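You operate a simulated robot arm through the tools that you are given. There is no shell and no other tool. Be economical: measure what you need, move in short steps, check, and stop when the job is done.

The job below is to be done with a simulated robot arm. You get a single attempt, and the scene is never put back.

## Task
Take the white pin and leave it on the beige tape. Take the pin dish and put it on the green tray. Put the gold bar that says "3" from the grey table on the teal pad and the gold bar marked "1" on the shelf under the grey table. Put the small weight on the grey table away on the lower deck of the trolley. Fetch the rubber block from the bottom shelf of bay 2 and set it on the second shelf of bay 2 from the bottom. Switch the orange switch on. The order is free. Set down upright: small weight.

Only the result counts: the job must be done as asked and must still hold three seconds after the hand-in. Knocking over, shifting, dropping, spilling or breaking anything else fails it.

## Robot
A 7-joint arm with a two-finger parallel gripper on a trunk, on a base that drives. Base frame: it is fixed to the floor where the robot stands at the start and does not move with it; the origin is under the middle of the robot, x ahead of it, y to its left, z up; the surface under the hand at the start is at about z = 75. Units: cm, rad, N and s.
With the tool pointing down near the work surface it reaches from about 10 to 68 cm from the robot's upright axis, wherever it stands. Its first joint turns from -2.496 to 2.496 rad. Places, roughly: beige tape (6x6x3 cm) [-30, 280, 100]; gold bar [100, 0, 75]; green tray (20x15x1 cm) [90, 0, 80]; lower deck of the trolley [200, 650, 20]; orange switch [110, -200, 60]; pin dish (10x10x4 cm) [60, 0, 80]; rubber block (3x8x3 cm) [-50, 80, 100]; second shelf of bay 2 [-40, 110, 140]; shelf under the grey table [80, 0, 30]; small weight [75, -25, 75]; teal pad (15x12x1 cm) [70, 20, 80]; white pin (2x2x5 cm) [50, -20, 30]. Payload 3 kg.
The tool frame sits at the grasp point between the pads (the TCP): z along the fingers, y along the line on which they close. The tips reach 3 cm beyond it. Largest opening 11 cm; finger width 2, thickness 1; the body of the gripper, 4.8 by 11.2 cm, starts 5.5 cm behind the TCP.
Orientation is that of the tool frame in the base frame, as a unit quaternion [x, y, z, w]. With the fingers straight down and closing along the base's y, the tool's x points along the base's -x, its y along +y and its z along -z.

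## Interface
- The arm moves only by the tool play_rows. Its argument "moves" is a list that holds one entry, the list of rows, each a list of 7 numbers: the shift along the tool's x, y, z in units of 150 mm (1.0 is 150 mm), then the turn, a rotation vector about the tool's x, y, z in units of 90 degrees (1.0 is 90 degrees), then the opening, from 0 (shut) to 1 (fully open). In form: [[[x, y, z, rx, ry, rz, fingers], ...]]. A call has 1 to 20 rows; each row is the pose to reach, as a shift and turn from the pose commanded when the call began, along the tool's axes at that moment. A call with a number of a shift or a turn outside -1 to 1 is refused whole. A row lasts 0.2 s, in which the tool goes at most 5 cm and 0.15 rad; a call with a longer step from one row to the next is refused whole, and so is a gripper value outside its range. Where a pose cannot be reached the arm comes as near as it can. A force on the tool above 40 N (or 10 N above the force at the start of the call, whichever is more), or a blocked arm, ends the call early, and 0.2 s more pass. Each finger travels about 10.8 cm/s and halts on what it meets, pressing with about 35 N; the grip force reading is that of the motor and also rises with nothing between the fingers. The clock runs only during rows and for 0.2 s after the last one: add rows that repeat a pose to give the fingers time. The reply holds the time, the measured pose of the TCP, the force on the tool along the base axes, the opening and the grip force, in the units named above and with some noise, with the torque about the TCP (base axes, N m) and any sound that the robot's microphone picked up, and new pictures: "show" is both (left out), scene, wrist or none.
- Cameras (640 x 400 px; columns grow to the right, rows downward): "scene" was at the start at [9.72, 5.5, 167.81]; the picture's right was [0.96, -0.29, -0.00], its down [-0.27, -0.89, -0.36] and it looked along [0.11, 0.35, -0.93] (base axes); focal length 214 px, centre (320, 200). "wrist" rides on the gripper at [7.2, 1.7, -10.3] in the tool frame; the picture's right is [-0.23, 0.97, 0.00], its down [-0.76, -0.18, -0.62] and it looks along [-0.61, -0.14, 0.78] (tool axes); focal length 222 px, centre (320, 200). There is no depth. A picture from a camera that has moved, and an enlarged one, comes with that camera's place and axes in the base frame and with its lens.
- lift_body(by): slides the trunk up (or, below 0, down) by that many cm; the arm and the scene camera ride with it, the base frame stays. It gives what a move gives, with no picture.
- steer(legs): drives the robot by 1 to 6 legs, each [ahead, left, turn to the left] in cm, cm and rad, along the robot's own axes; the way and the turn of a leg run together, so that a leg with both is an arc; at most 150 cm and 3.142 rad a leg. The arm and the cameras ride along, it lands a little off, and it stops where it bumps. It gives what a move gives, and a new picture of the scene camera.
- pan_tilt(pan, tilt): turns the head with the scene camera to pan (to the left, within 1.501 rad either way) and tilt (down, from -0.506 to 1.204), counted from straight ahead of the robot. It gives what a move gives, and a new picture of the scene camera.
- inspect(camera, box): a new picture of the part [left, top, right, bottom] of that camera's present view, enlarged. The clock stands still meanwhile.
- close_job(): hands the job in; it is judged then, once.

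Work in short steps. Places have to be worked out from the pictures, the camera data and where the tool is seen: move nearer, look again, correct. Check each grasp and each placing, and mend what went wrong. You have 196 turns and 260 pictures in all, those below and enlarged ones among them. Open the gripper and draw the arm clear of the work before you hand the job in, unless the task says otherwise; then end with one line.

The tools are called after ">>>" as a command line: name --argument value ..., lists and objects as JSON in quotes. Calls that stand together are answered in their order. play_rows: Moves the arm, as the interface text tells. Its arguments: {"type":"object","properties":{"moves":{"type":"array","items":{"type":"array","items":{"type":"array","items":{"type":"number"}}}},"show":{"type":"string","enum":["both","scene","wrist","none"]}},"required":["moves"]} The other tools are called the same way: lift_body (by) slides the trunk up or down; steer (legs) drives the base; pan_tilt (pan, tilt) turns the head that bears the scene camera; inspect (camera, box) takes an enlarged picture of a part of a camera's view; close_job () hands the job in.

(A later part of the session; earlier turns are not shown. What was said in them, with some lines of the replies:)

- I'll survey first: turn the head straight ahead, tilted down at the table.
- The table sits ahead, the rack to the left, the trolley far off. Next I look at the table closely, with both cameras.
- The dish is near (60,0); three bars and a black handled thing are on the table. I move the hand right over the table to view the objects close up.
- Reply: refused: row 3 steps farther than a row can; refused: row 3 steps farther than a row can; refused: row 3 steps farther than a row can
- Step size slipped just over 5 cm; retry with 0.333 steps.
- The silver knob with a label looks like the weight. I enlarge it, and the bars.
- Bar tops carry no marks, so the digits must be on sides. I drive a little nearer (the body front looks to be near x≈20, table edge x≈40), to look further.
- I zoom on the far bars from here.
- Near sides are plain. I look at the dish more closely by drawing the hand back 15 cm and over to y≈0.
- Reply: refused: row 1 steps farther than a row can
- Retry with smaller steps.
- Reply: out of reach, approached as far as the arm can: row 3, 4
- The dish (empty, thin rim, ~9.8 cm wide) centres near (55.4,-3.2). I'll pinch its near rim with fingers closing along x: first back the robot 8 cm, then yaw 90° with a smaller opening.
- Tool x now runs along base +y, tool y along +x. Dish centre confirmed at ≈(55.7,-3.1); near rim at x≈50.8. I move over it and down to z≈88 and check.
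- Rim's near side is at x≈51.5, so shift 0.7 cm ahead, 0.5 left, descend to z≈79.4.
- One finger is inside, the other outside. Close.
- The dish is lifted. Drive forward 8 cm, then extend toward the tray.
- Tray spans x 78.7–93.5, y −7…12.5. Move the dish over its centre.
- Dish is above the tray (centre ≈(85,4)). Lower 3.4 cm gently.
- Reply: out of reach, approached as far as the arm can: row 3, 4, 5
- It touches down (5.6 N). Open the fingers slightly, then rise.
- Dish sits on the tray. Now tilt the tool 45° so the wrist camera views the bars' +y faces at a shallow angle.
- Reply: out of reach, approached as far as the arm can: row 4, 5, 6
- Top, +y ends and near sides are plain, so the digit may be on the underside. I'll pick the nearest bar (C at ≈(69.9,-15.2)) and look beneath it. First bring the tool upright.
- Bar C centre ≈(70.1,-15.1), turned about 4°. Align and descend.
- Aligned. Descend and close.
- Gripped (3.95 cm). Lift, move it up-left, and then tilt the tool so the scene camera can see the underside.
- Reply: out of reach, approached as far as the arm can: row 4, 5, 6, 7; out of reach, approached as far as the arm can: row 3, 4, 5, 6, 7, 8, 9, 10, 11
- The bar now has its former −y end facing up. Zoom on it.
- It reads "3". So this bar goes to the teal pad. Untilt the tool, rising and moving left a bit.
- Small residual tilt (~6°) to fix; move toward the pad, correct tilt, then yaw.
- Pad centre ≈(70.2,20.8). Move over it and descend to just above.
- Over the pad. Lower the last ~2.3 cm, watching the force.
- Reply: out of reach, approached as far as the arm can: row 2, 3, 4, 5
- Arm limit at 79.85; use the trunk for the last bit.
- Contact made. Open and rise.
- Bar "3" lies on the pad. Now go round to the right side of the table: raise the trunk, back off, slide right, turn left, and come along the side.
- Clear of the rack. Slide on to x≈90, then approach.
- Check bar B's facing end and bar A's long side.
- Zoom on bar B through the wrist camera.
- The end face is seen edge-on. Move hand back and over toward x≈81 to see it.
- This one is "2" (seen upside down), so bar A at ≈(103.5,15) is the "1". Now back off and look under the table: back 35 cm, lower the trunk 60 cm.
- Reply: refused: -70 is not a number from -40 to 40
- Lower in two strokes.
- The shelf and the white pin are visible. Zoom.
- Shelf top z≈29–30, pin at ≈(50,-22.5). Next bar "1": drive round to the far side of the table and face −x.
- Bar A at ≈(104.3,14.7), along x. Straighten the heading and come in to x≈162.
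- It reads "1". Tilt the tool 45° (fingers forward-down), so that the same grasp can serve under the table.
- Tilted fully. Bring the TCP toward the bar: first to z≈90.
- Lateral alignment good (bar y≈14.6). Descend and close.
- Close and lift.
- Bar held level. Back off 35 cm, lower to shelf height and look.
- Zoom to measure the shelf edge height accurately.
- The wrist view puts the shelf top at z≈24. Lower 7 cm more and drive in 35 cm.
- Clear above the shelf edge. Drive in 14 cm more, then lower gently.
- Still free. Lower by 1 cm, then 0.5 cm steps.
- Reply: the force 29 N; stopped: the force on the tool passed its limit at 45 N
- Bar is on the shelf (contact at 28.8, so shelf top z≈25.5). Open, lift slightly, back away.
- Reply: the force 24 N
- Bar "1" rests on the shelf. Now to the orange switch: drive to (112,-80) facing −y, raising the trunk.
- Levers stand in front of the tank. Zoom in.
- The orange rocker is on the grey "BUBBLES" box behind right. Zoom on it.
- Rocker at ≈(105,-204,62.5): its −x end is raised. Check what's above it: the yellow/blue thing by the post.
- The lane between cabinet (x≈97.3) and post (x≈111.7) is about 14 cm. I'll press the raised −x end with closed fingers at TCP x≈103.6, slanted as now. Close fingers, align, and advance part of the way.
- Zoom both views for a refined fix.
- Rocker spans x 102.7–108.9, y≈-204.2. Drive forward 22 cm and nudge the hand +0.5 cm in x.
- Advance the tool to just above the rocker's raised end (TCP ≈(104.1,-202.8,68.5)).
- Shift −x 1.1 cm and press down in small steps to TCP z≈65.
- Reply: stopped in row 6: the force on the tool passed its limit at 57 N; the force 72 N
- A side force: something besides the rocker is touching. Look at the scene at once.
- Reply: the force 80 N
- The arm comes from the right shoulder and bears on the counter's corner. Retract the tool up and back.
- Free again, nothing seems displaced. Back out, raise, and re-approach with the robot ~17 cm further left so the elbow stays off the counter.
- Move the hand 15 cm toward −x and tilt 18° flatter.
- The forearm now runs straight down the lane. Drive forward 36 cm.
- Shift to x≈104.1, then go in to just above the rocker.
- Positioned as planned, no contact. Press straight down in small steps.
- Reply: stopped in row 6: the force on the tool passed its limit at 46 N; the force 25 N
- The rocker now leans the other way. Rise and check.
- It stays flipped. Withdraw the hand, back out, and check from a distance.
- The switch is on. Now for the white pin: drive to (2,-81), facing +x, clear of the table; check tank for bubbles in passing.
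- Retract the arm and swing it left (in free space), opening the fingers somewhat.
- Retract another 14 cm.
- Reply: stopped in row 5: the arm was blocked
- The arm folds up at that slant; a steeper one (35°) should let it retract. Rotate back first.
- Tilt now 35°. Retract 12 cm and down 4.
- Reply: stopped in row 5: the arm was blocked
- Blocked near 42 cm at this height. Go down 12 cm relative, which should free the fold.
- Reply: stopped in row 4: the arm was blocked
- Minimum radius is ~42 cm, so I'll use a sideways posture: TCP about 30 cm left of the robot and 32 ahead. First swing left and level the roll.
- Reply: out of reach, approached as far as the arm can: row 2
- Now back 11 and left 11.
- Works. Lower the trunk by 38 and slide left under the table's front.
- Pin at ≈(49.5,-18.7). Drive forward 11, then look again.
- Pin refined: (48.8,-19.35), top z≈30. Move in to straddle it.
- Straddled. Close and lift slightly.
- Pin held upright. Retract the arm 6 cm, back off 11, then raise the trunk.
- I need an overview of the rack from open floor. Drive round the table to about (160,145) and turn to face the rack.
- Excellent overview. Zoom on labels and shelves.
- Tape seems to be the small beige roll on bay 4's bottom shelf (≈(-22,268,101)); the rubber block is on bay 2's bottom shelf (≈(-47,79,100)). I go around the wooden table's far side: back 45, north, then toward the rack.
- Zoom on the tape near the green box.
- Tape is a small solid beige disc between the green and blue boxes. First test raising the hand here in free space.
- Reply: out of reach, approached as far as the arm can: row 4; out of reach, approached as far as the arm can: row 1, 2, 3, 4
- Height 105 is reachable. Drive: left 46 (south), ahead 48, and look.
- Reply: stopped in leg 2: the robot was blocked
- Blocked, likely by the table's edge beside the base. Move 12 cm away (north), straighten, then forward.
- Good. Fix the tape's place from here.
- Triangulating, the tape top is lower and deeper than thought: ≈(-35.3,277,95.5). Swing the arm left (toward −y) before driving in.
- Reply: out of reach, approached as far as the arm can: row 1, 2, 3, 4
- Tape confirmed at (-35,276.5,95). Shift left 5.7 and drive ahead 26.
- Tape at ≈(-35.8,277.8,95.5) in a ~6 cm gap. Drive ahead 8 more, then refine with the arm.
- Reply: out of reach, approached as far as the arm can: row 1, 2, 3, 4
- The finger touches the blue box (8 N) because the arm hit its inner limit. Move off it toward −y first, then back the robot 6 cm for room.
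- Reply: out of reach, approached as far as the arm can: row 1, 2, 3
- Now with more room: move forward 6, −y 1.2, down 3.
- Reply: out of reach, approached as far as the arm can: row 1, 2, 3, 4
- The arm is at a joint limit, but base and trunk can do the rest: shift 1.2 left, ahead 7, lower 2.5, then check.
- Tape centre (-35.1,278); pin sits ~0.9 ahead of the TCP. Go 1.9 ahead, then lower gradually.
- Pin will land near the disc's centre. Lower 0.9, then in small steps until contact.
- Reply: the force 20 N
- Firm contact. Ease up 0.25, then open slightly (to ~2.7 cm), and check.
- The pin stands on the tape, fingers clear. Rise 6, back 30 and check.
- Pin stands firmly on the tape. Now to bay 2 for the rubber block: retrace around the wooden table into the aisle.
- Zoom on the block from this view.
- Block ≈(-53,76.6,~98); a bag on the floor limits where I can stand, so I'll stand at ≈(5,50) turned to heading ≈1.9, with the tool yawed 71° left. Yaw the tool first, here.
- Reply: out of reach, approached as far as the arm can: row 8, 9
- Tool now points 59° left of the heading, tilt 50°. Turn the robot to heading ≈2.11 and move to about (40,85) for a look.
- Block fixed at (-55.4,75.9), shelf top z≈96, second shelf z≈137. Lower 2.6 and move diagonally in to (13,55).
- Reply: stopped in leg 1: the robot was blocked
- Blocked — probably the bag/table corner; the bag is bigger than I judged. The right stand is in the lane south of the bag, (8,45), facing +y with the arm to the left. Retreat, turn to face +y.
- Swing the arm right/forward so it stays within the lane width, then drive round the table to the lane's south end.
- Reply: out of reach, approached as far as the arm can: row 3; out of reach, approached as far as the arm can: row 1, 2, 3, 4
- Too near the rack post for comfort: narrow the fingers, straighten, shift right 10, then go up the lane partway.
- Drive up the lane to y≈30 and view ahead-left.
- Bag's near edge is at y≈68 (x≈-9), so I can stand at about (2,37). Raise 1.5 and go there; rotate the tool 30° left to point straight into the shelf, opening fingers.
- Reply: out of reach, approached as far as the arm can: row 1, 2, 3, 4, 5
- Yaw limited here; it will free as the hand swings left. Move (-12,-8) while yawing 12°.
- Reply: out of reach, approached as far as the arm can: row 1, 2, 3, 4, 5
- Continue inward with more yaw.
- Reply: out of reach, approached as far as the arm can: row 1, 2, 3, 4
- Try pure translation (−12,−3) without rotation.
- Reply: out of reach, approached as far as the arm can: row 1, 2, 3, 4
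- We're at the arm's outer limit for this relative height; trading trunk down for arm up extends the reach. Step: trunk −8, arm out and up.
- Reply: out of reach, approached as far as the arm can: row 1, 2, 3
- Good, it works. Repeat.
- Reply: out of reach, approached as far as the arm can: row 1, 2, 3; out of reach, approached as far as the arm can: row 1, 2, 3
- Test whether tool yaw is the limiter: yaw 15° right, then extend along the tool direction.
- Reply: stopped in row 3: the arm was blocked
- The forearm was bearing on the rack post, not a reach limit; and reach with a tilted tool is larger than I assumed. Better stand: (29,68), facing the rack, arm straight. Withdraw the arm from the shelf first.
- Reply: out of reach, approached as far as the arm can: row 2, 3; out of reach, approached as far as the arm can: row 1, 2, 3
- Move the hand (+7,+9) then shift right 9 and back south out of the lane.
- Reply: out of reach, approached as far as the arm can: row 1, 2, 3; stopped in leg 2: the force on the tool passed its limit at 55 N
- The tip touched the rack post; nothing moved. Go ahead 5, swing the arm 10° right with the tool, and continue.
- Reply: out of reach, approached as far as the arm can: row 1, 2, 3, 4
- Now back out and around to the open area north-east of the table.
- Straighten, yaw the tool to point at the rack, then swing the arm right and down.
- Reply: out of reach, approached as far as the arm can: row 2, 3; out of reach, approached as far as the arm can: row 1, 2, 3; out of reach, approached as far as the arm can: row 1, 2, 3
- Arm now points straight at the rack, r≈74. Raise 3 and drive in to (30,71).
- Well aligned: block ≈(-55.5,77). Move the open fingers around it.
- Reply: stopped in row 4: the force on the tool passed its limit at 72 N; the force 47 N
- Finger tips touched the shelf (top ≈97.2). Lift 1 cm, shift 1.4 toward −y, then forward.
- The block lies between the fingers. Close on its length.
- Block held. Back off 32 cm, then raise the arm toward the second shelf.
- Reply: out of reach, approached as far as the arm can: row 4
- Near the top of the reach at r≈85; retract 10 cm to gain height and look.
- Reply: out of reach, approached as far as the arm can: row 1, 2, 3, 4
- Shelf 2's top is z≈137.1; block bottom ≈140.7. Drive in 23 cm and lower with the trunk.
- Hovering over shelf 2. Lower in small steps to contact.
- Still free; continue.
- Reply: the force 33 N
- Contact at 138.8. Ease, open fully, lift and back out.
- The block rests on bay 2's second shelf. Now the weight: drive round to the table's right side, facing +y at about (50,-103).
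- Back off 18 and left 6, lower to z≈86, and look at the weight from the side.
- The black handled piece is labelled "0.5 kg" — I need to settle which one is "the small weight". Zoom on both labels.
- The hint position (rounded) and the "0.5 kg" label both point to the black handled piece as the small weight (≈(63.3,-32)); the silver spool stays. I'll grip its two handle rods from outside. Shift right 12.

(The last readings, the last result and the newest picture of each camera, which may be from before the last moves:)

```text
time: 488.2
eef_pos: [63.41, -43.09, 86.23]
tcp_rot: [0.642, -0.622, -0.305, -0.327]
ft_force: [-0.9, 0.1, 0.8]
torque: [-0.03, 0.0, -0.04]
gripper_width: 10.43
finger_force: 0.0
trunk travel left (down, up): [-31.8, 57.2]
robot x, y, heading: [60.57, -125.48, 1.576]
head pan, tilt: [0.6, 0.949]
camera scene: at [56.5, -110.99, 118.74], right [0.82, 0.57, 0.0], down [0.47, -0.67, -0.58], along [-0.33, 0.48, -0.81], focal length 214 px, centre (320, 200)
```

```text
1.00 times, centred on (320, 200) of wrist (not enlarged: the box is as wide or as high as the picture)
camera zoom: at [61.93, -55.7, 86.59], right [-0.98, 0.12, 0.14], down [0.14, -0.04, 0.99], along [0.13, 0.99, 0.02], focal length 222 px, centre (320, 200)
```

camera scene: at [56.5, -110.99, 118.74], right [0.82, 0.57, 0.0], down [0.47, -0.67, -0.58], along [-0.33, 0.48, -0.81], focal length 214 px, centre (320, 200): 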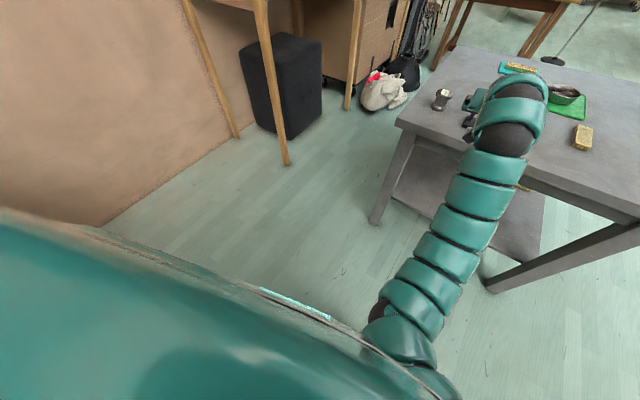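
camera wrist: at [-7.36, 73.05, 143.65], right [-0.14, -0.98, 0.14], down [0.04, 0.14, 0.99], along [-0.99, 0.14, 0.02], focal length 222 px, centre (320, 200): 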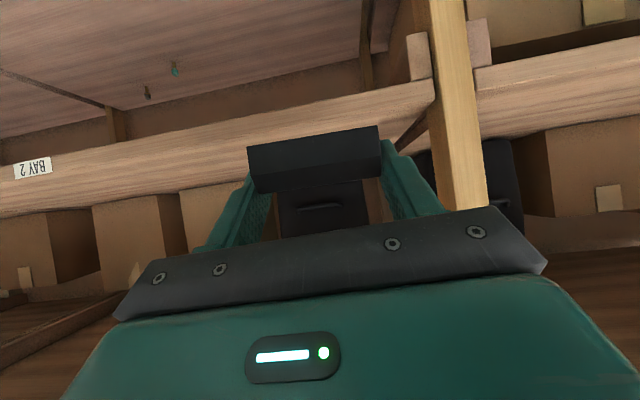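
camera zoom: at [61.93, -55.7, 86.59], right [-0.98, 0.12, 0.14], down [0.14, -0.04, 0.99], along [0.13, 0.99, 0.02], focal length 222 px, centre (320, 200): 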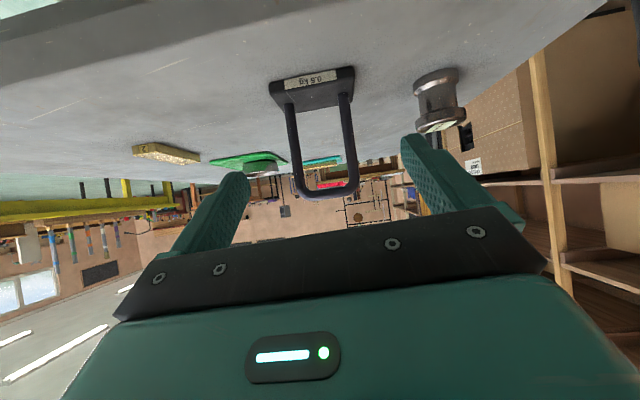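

Handle spans x≈61–67, top z≈86, at y≈-32. Lower 2.5, go ahead 9.8 with 0.5 right.

>>> lift_body --by -2.3

>>> steer --legs '[[9.8, -0.5, 0]]'

>>> inspect --camera "wrist" --box '[160, 40, 480, 240]'

```text
time: 488.9
eef_pos: [63.51, -43.2, 84.0]
tcp_rot: [0.642, -0.622, -0.306, -0.327]
ft_force: [0.1, -0.3, -0.1]
torque: [0.01, -0.01, -0.01]
gripper_width: 10.45
finger_force: 0.0
trunk travel left (down, up): [-29.5, 59.5]
robot x, y, heading: [60.41, -125.09, 1.582]
head pan, tilt: [0.6, 0.949]
```

```text
time: 490.1
eef_pos: [63.83, -33.35, 83.98]
tcp_rot: [0.642, -0.623, -0.305, -0.327]
ft_force: [0.1, -0.3, 0.3]
torque: [-0.02, -0.01, 0.02]
gripper_width: 10.45
finger_force: 0.1
trunk travel left (down, up): [-29.5, 59.5]
robot x, y, heading: [61.45, -114.99, 1.582]
head pan, tilt: [0.6, 0.949]
camera scene: at [56.9, -101.07, 116.44], right [0.82, 0.57, 0.0], down [0.47, -0.67, -0.58], along [-0.33, 0.48, -0.81], focal length 214 px, centre (320, 200)
```

scene: 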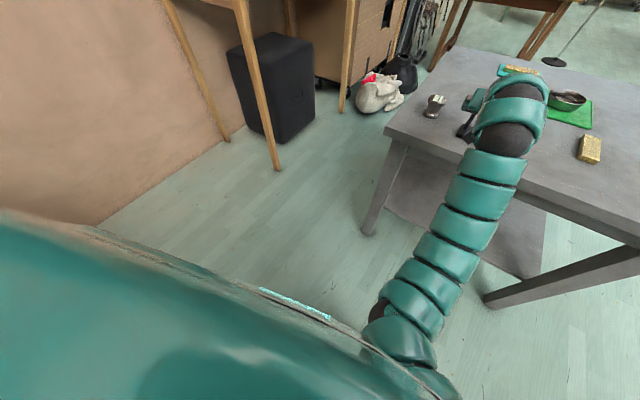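

```text
2.00 times, centred on (320, 140) of wrist
camera zoom: at [62.28, -45.76, 84.28], right [-0.98, 0.12, 0.14], down [0.14, -0.04, 0.99], along [0.13, 0.99, 0.02], focal length 444 px, centre (320, 320)
```

zoom: 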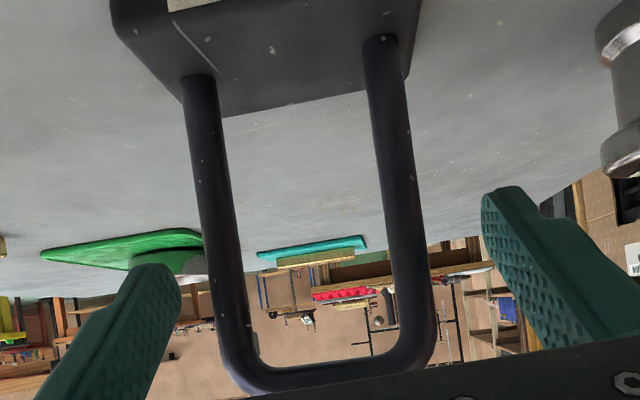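

Rods lie between the fingers at pad depth. Close and lift.

>>> play_rows --moves '[[[0, 0, 0, 0, 0, 0, 0.8], [0, 0, 0, 0, 0, 0, 0.65], [0, 0, 0, 0, 0, 0, 0.5], [0, 0, 0, 0, 0, 0, 0.45], [0, 0, 0, 0, 0, 0, 0.45]]]' --show "none"

>>> lift_body --by 10

>>> inspect --camera "wrist" --box '[0, 0, 640, 400]'

```text
time: 491.3
eef_pos: [63.83, -33.21, 83.81]
tcp_rot: [0.643, -0.623, -0.305, -0.326]
ft_force: [0.8, -0.7, 0.4]
torque: [-0.15, 0.04, 0.03]
gripper_width: 7.21
finger_force: 34.5
trunk travel left (down, up): [-29.5, 59.5]
robot x, y, heading: [61.17, -115.18, 1.587]
head pan, tilt: [0.6, 0.949]
```

```text
time: 492.6
eef_pos: [63.82, -33.16, 93.96]
tcp_rot: [0.642, -0.622, -0.305, -0.327]
ft_force: [0.2, -0.5, -5.3]
torque: [-0.1, 0.0, 0.01]
gripper_width: 7.14
finger_force: 34.3
trunk travel left (down, up): [-39.5, 49.5]
robot x, y, heading: [60.93, -115.32, 1.581]
head pan, tilt: [0.6, 0.949]
```

```text
1.00 times, centred on (320, 200) of wrist (not enlarged: the box is as wide or as high as the picture)
camera zoom: at [62.28, -45.71, 94.22], right [-0.98, 0.12, 0.14], down [0.14, -0.04, 0.99], along [0.13, 0.99, 0.02], focal length 222 px, centre (320, 200)
```

zoom: 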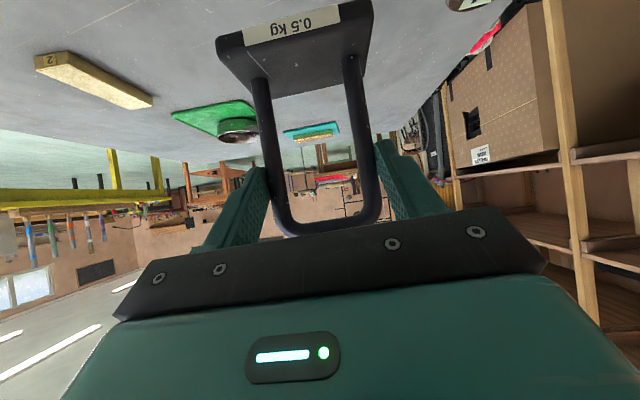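

Weight held (0.54 kg). Back away and drive toward the trolley: to x≈195 then north.

>>> steer --legs '[[-16, 0, 0], [0, -134, 0], [0, 0, -0.01], [150, 0, 0], [150, 0, 0], [150, 0, 0]]'

>>> pan_tilt --pan 0.0 --tilt 0.4

```text
time: 521.6
eef_pos: [188.78, 403.16, 93.95]
tcp_rot: [0.649, -0.615, -0.309, -0.323]
ft_force: [0.2, -0.1, -4.6]
torque: [-0.08, 0.01, 0.0]
gripper_width: 7.14
finger_force: 34.9
trunk travel left (down, up): [-39.5, 49.5]
robot x, y, heading: [187.77, 320.91, 1.601]
head pan, tilt: [0.6, 0.949]
camera scene: at [183.21, 335.13, 126.43], right [0.81, 0.59, 0.0], down [0.48, -0.66, -0.58], along [-0.34, 0.47, -0.81], focal length 214 px, centre (320, 200)
```

scene: 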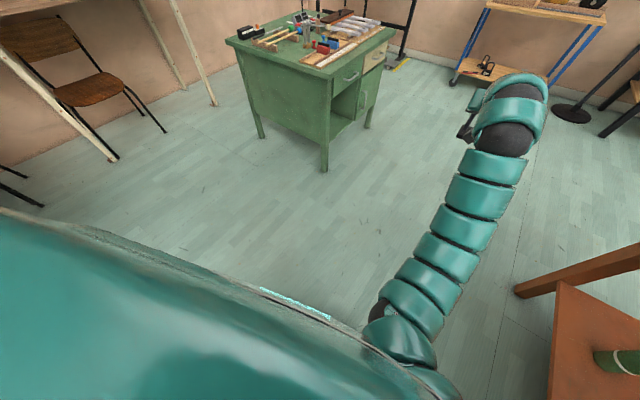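

```text
time: 522.6
eef_pos: [188.77, 403.03, 93.99]
tcp_rot: [0.649, -0.616, -0.308, -0.323]
ft_force: [0.2, 1.0, -4.7]
torque: [-0.12, -0.01, -0.02]
gripper_width: 7.15
finger_force: 35.1
trunk travel left (down, up): [-39.5, 49.5]
robot x, y, heading: [187.55, 320.71, 1.602]
head pan, tilt: [0.0, 0.4]
camera scene: at [187.21, 338.51, 131.08], right [1.0, 0.03, 0.0], down [0.01, -0.39, -0.92], along [-0.03, 0.92, -0.39], focal length 214 px, centre (320, 200)
```

scene: 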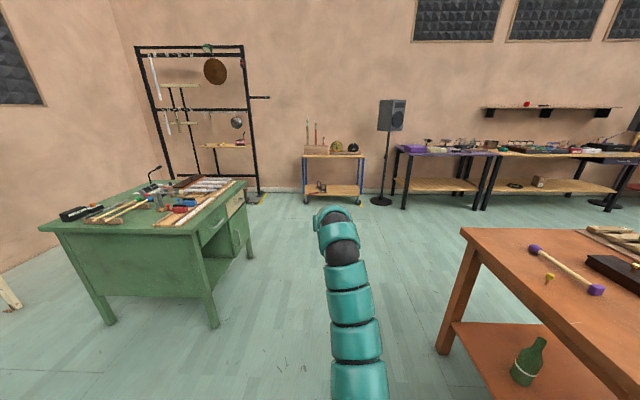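

The trolley is at ≈(197,630), decks at z≈20 and ≈74. Straighten and drive 140 closer.

>>> steer --legs '[[0, 0, -0.03], [140, -8, 0]]'

>>> inspect --camera "scene" --box '[240, 120, 480, 270]'

```text
time: 529.9
eef_pos: [196.93, 543.06, 93.85]
tcp_rot: [0.644, -0.621, -0.306, -0.326]
ft_force: [0.0, 0.1, -3.7]
torque: [-0.09, 0.0, 0.03]
gripper_width: 7.16
finger_force: 35.1
trunk travel left (down, up): [-39.5, 49.5]
robot x, y, heading: [194.53, 460.57, 1.584]
head pan, tilt: [0.0, 0.4]
camera scene: at [194.41, 478.37, 131.09], right [1.0, 0.01, 0.0], down [0.01, -0.39, -0.92], along [-0.01, 0.92, -0.39], focal length 214 px, centre (320, 200)
```

scene: 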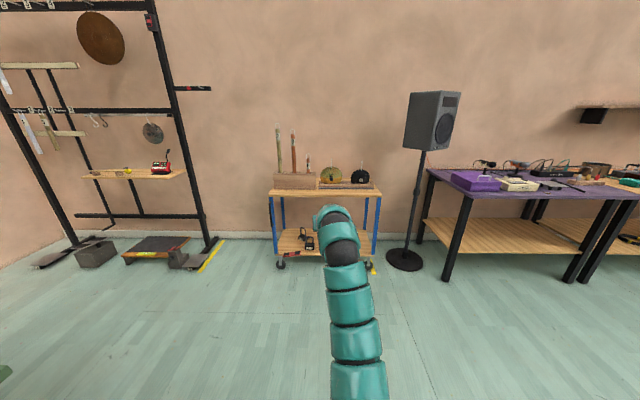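

```text
2.67 times, centred on (360, 195) of scene
camera zoom: at [194.41, 478.37, 131.09], right [1.0, 0.01, 0.0], down [0.01, -0.39, -0.92], along [-0.01, 0.92, -0.39], focal length 572 px, centre (213, 213)
```

zoom: 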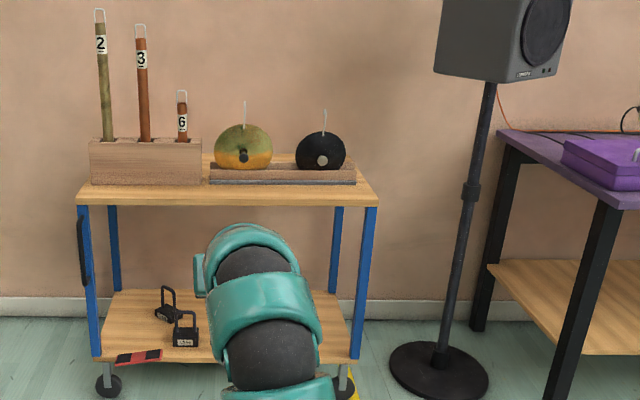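

Other handled weights already sit on the lower deck at left, confirming the choice. Free space is at x≈200–235. Lower the arm relative to the trunk first (3×12 cm), then the trunk.

>>> play_rows --moves '[[[0.2, 0, 0.15, 0, 0, 0, 0.45], [0.4, 0, 0.3, 0, 0, 0, 0.45], [0.64, 0, 0.48, 0, 0, 0, 0.45]]]' --show "none"

>>> play_rows --moves '[[[0.2, 0, 0.15, 0, 0, 0, 0.45], [0.4, 0, 0.3, 0, 0, 0, 0.45], [0.64, 0, 0.48, 0, 0, 0, 0.45]]]' --show "none"

>>> play_rows --moves '[[[0.2, 0, 0.15, 0, 0, 0, 0.45], [0.4, 0, 0.3, 0, 0, 0, 0.45], [0.64, 0, 0.48, 0, 0, 0, 0.45]]]' --show "none"

>>> lift_body --by -24

```text
time: 530.7
eef_pos: [196.88, 544.47, 82.05]
tcp_rot: [0.643, -0.622, -0.305, -0.326]
ft_force: [-0.4, 0.7, -5.3]
torque: [-0.11, 0.05, -0.02]
gripper_width: 7.17
finger_force: 35.1
out of reach, approached as far as the arm can: row 1, 2, 3
trunk travel left (down, up): [-39.5, 49.5]
robot x, y, heading: [194.41, 460.84, 1.585]
head pan, tilt: [0.0, 0.4]
```

```text
time: 531.5
eef_pos: [197.62, 544.43, 69.86]
tcp_rot: [0.644, -0.62, -0.307, -0.327]
ft_force: [-0.3, 0.8, -4.6]
torque: [-0.07, 0.02, 0.0]
gripper_width: 7.14
finger_force: 34.9
trunk travel left (down, up): [-39.5, 49.5]
robot x, y, heading: [194.72, 460.86, 1.586]
head pan, tilt: [0.0, 0.4]
```

```text
time: 532.3
eef_pos: [197.9, 544.67, 57.6]
tcp_rot: [0.644, -0.621, -0.306, -0.326]
ft_force: [0.9, 0.2, -5.1]
torque: [-0.08, -0.01, -0.01]
gripper_width: 7.15
finger_force: 34.7
trunk travel left (down, up): [-39.5, 49.5]
robot x, y, heading: [194.55, 460.85, 1.586]
head pan, tilt: [0.0, 0.4]
```

```text
time: 534.8
eef_pos: [197.96, 544.62, 33.72]
tcp_rot: [0.644, -0.621, -0.306, -0.326]
ft_force: [-0.5, -0.5, -4.0]
torque: [-0.06, 0.02, -0.01]
gripper_width: 7.14
finger_force: 34.8
trunk travel left (down, up): [-15.5, 73.5]
robot x, y, heading: [194.06, 460.99, 1.587]
head pan, tilt: [0.0, 0.4]
```

Drive ahead 65 and right 15, then view.

>>> steer --legs '[[0, -15, -0.016], [62, 0, 0]]'

>>> inspect --camera "wrist" --box '[0, 0, 640, 400]'

```text
time: 539.2
eef_pos: [213.22, 606.21, 33.72]
tcp_rot: [0.642, -0.622, -0.305, -0.328]
ft_force: [0.3, 0.7, -4.1]
torque: [-0.11, -0.01, 0.03]
gripper_width: 7.15
finger_force: 35.2
trunk travel left (down, up): [-15.5, 73.5]
robot x, y, heading: [209.34, 522.49, 1.58]
head pan, tilt: [0.0, 0.4]
camera scene: at [209.24, 539.96, 107.09], right [1.0, 0.01, 0.0], down [0.0, -0.39, -0.92], along [-0.01, 0.92, -0.39], focal length 214 px, centre (320, 200)
```

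scene: 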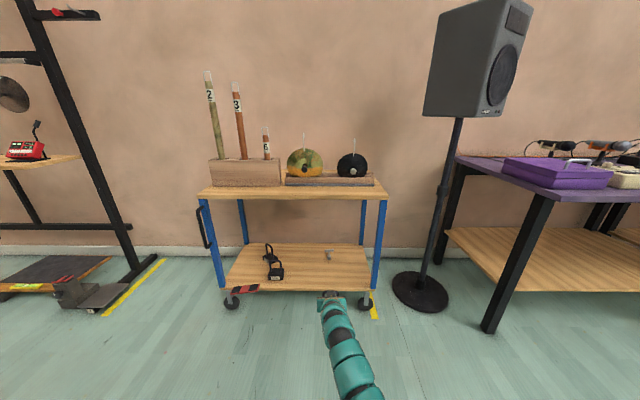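

```text
1.00 times, centred on (320, 200) of wrist (not enlarged: the box is as wide or as high as the picture)
camera zoom: at [211.58, 593.58, 34.01], right [-0.98, 0.12, 0.14], down [0.14, -0.04, 0.99], along [0.13, 0.99, 0.02], focal length 222 px, centre (320, 200)
```

zoom: 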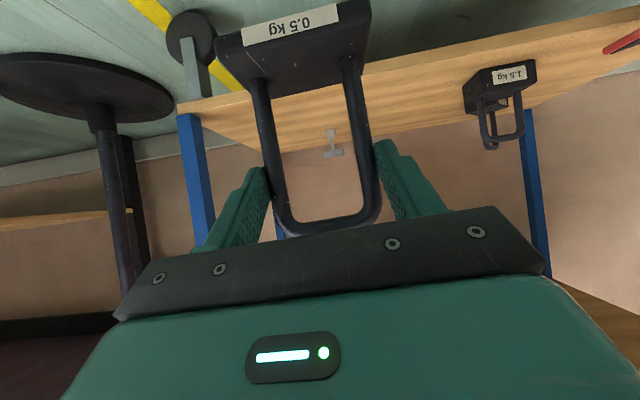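

Clear spot at x≈213, y≈638. Drive ahead 30 and check.

>>> steer --legs '[[30.3, 0, 0]]'

>>> inspect --camera "wrist" --box '[0, 0, 640, 400]'

>>> lift_body --by -4

```text
time: 541.3
eef_pos: [212.59, 636.48, 33.72]
tcp_rot: [0.643, -0.622, -0.306, -0.326]
ft_force: [0.0, -0.7, -3.6]
torque: [-0.13, 0.0, -0.01]
gripper_width: 7.13
finger_force: 34.8
trunk travel left (down, up): [-15.5, 73.5]
robot x, y, heading: [209.14, 552.46, 1.582]
head pan, tilt: [0.0, 0.4]
camera scene: at [208.9, 570.28, 107.09], right [1.0, 0.01, 0.0], down [0.0, -0.39, -0.92], along [-0.01, 0.92, -0.39], focal length 214 px, centre (320, 200)
```

scene: 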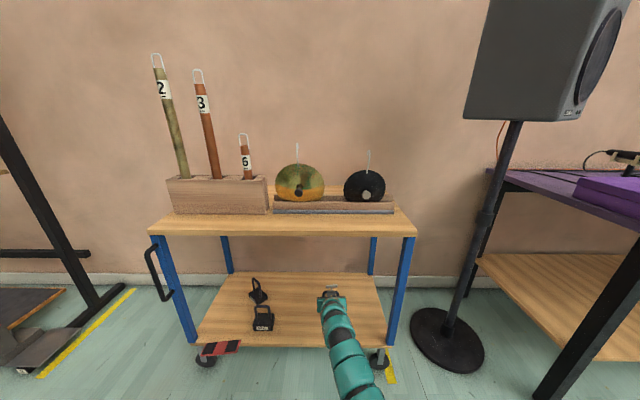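

```text
1.00 times, centred on (320, 200) of wrist (not enlarged: the box is as wide or as high as the picture)
camera zoom: at [211.18, 623.91, 34.01], right [-0.98, 0.12, 0.14], down [0.14, -0.04, 0.99], along [0.13, 0.99, 0.02], focal length 222 px, centre (320, 200)
```

zoom: 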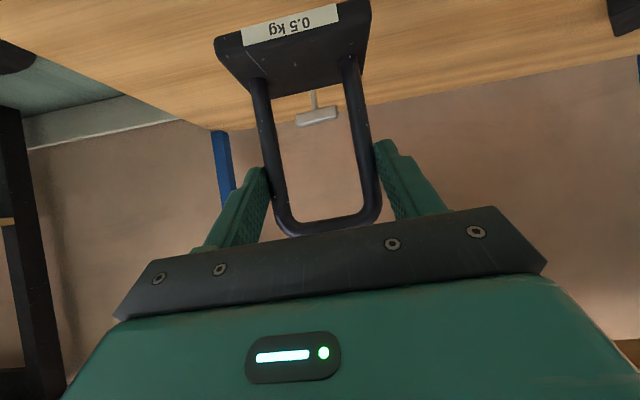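

```text
time: 542.1
eef_pos: [212.71, 636.47, 29.6]
tcp_rot: [0.643, -0.622, -0.306, -0.326]
ft_force: [1.5, -0.9, -4.5]
torque: [-0.06, 0.04, 0.0]
gripper_width: 7.14
finger_force: 35.0
trunk travel left (down, up): [-11.5, 77.5]
robot x, y, heading: [209.35, 552.89, 1.583]
head pan, tilt: [0.0, 0.4]
```

Above the deck, area clear. Lower step by step to contact.

>>> lift_body --by -2

>>> lift_body --by -0.6

>>> lift_body --by -0.5

```text
time: 542.8
eef_pos: [212.59, 636.54, 27.7]
tcp_rot: [0.642, -0.622, -0.305, -0.327]
ft_force: [-0.5, 1.0, -4.0]
torque: [-0.09, 0.01, -0.06]
gripper_width: 7.15
finger_force: 35.1
trunk travel left (down, up): [-9.5, 79.5]
robot x, y, heading: [209.05, 553.14, 1.581]
head pan, tilt: [0.0, 0.4]
```

```text
time: 543.4
eef_pos: [212.58, 636.49, 27.01]
tcp_rot: [0.643, -0.622, -0.305, -0.326]
ft_force: [0.4, -0.3, -4.3]
torque: [-0.1, 0.02, -0.05]
gripper_width: 7.17
finger_force: 35.5
trunk travel left (down, up): [-8.9, 80.1]
robot x, y, heading: [209.01, 552.71, 1.584]
head pan, tilt: [0.0, 0.4]
```

```text
time: 543.9
eef_pos: [212.67, 636.43, 26.52]
tcp_rot: [0.643, -0.621, -0.306, -0.326]
ft_force: [-0.1, -0.2, -5.0]
torque: [-0.13, -0.01, 0.0]
gripper_width: 7.15
finger_force: 35.2
trunk travel left (down, up): [-8.4, 80.6]
robot x, y, heading: [208.89, 552.99, 1.581]
head pan, tilt: [0.0, 0.4]
```

>>> lift_body --by -0.5

>>> lift_body --by -0.4

>>> lift_body --by -0.4

```text
time: 544.4
eef_pos: [212.62, 636.47, 26.19]
tcp_rot: [0.642, -0.622, -0.307, -0.327]
ft_force: [0.1, 1.1, 2.6]
torque: [-0.06, 0.26, -0.06]
gripper_width: 7.13
finger_force: 35.1
trunk travel left (down, up): [-7.9, 81.1]
robot x, y, heading: [209.35, 552.78, 1.585]
head pan, tilt: [0.0, 0.4]
```

```text
time: 545.0
eef_pos: [212.8, 636.57, 26.12]
tcp_rot: [0.641, -0.622, -0.308, -0.328]
ft_force: [3.7, 2.8, 19.6]
torque: [0.53, 0.75, -0.05]
gripper_width: 7.13
finger_force: 34.8
trunk travel left (down, up): [-7.5, 81.5]
robot x, y, heading: [209.33, 552.62, 1.582]
head pan, tilt: [0.0, 0.4]
```

```text
time: 545.5
eef_pos: [212.84, 636.48, 25.68]
tcp_rot: [0.641, -0.621, -0.307, -0.329]
ft_force: [8.7, 5.2, 28.5]
torque: [0.59, 0.64, -0.16]
gripper_width: 7.19
finger_force: 34.8
trunk travel left (down, up): [-7.1, 81.9]
robot x, y, heading: [208.7, 553.05, 1.584]
head pan, tilt: [0.0, 0.4]
```

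Set down. Ease up 0.7, open, and check before backing off.

>>> lift_body --by 0.7

>>> play_rows --moves '[[[0, 0, 0, 0, 0, 0, 0.7], [0, 0, 0, 0, 0, 0, 0.85], [0, 0, 0, 0, 0, 0, 0.95], [0, 0, 0, 0, 0, 0, 0.95]]]' --show "wrist"

```text
time: 546.1
eef_pos: [212.44, 636.32, 25.76]
tcp_rot: [0.645, -0.622, -0.305, -0.324]
ft_force: [-0.6, -2.4, 1.0]
torque: [0.0, 0.16, 0.06]
gripper_width: 7.13
finger_force: 35.1
trunk travel left (down, up): [-7.8, 81.2]
robot x, y, heading: [208.95, 552.46, 1.582]
head pan, tilt: [0.0, 0.4]
```

```text
time: 547.1
eef_pos: [212.61, 636.44, 26.05]
tcp_rot: [0.642, -0.622, -0.306, -0.327]
ft_force: [-0.1, 0.2, -1.4]
torque: [-0.03, 0.02, -0.02]
gripper_width: 10.47
finger_force: 0.1
trunk travel left (down, up): [-7.8, 81.2]
robot x, y, heading: [208.88, 553.13, 1.583]
head pan, tilt: [0.0, 0.4]
camera wrist: at [211.18, 623.89, 26.34], right [-0.98, 0.12, 0.14], down [0.14, -0.04, 0.99], along [0.13, 0.99, 0.02], focal length 222 px, centre (320, 200)
```

wrist: 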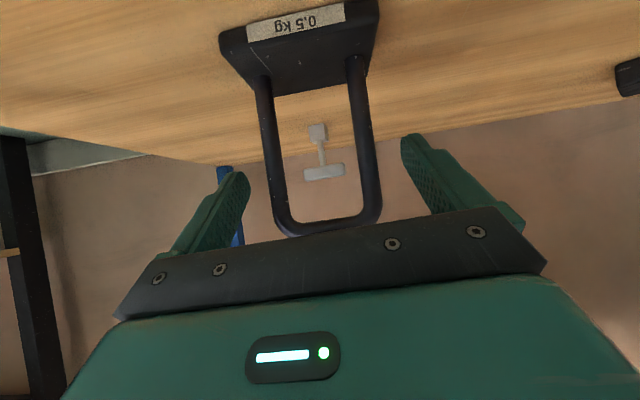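

The weight stands freely. Back away straight and check.

>>> steer --legs '[[-40, 0, 0]]'

>>> inspect --camera "scene" --box '[200, 230, 400, 320]'

```text
time: 549.5
eef_pos: [212.82, 596.91, 25.95]
tcp_rot: [0.644, -0.621, -0.306, -0.326]
ft_force: [-0.5, 0.2, 0.7]
torque: [0.0, 0.02, -0.02]
gripper_width: 10.46
finger_force: 0.0
trunk travel left (down, up): [-7.8, 81.2]
robot x, y, heading: [209.58, 513.16, 1.59]
head pan, tilt: [0.0, 0.4]
camera scene: at [209.35, 530.61, 99.4], right [1.0, 0.02, 0.0], down [0.01, -0.39, -0.92], along [-0.01, 0.92, -0.39], focal length 214 px, centre (320, 200)
```

scene: 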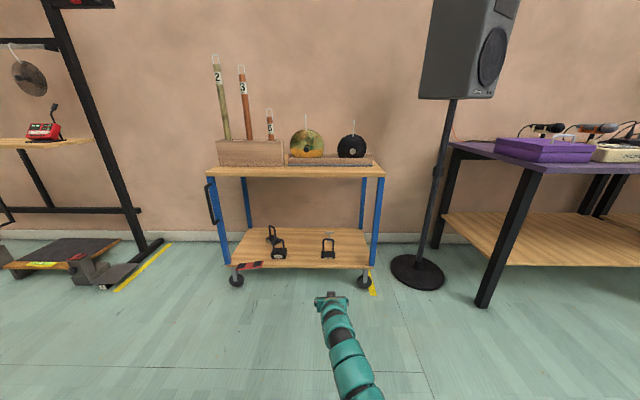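

```text
3.20 times, centred on (300, 275) of scene
camera zoom: at [209.35, 530.61, 99.4], right [1.0, 0.02, 0.0], down [0.01, -0.39, -0.92], along [-0.01, 0.92, -0.39], focal length 686 px, centre (384, -40)
```

zoom: 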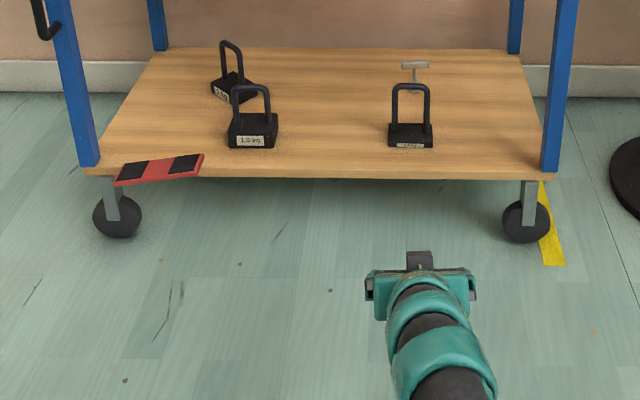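

The weight stands upright on the lower deck and every other part has been done and checked. The gripper is open and clear, so I hand in.

>>> close_job

```text
The job is handed in.
```

All seven parts were done and checked in the pictures, and the job is handed in. I took the black handled piece marked "0.5 kg" to be the small weight.
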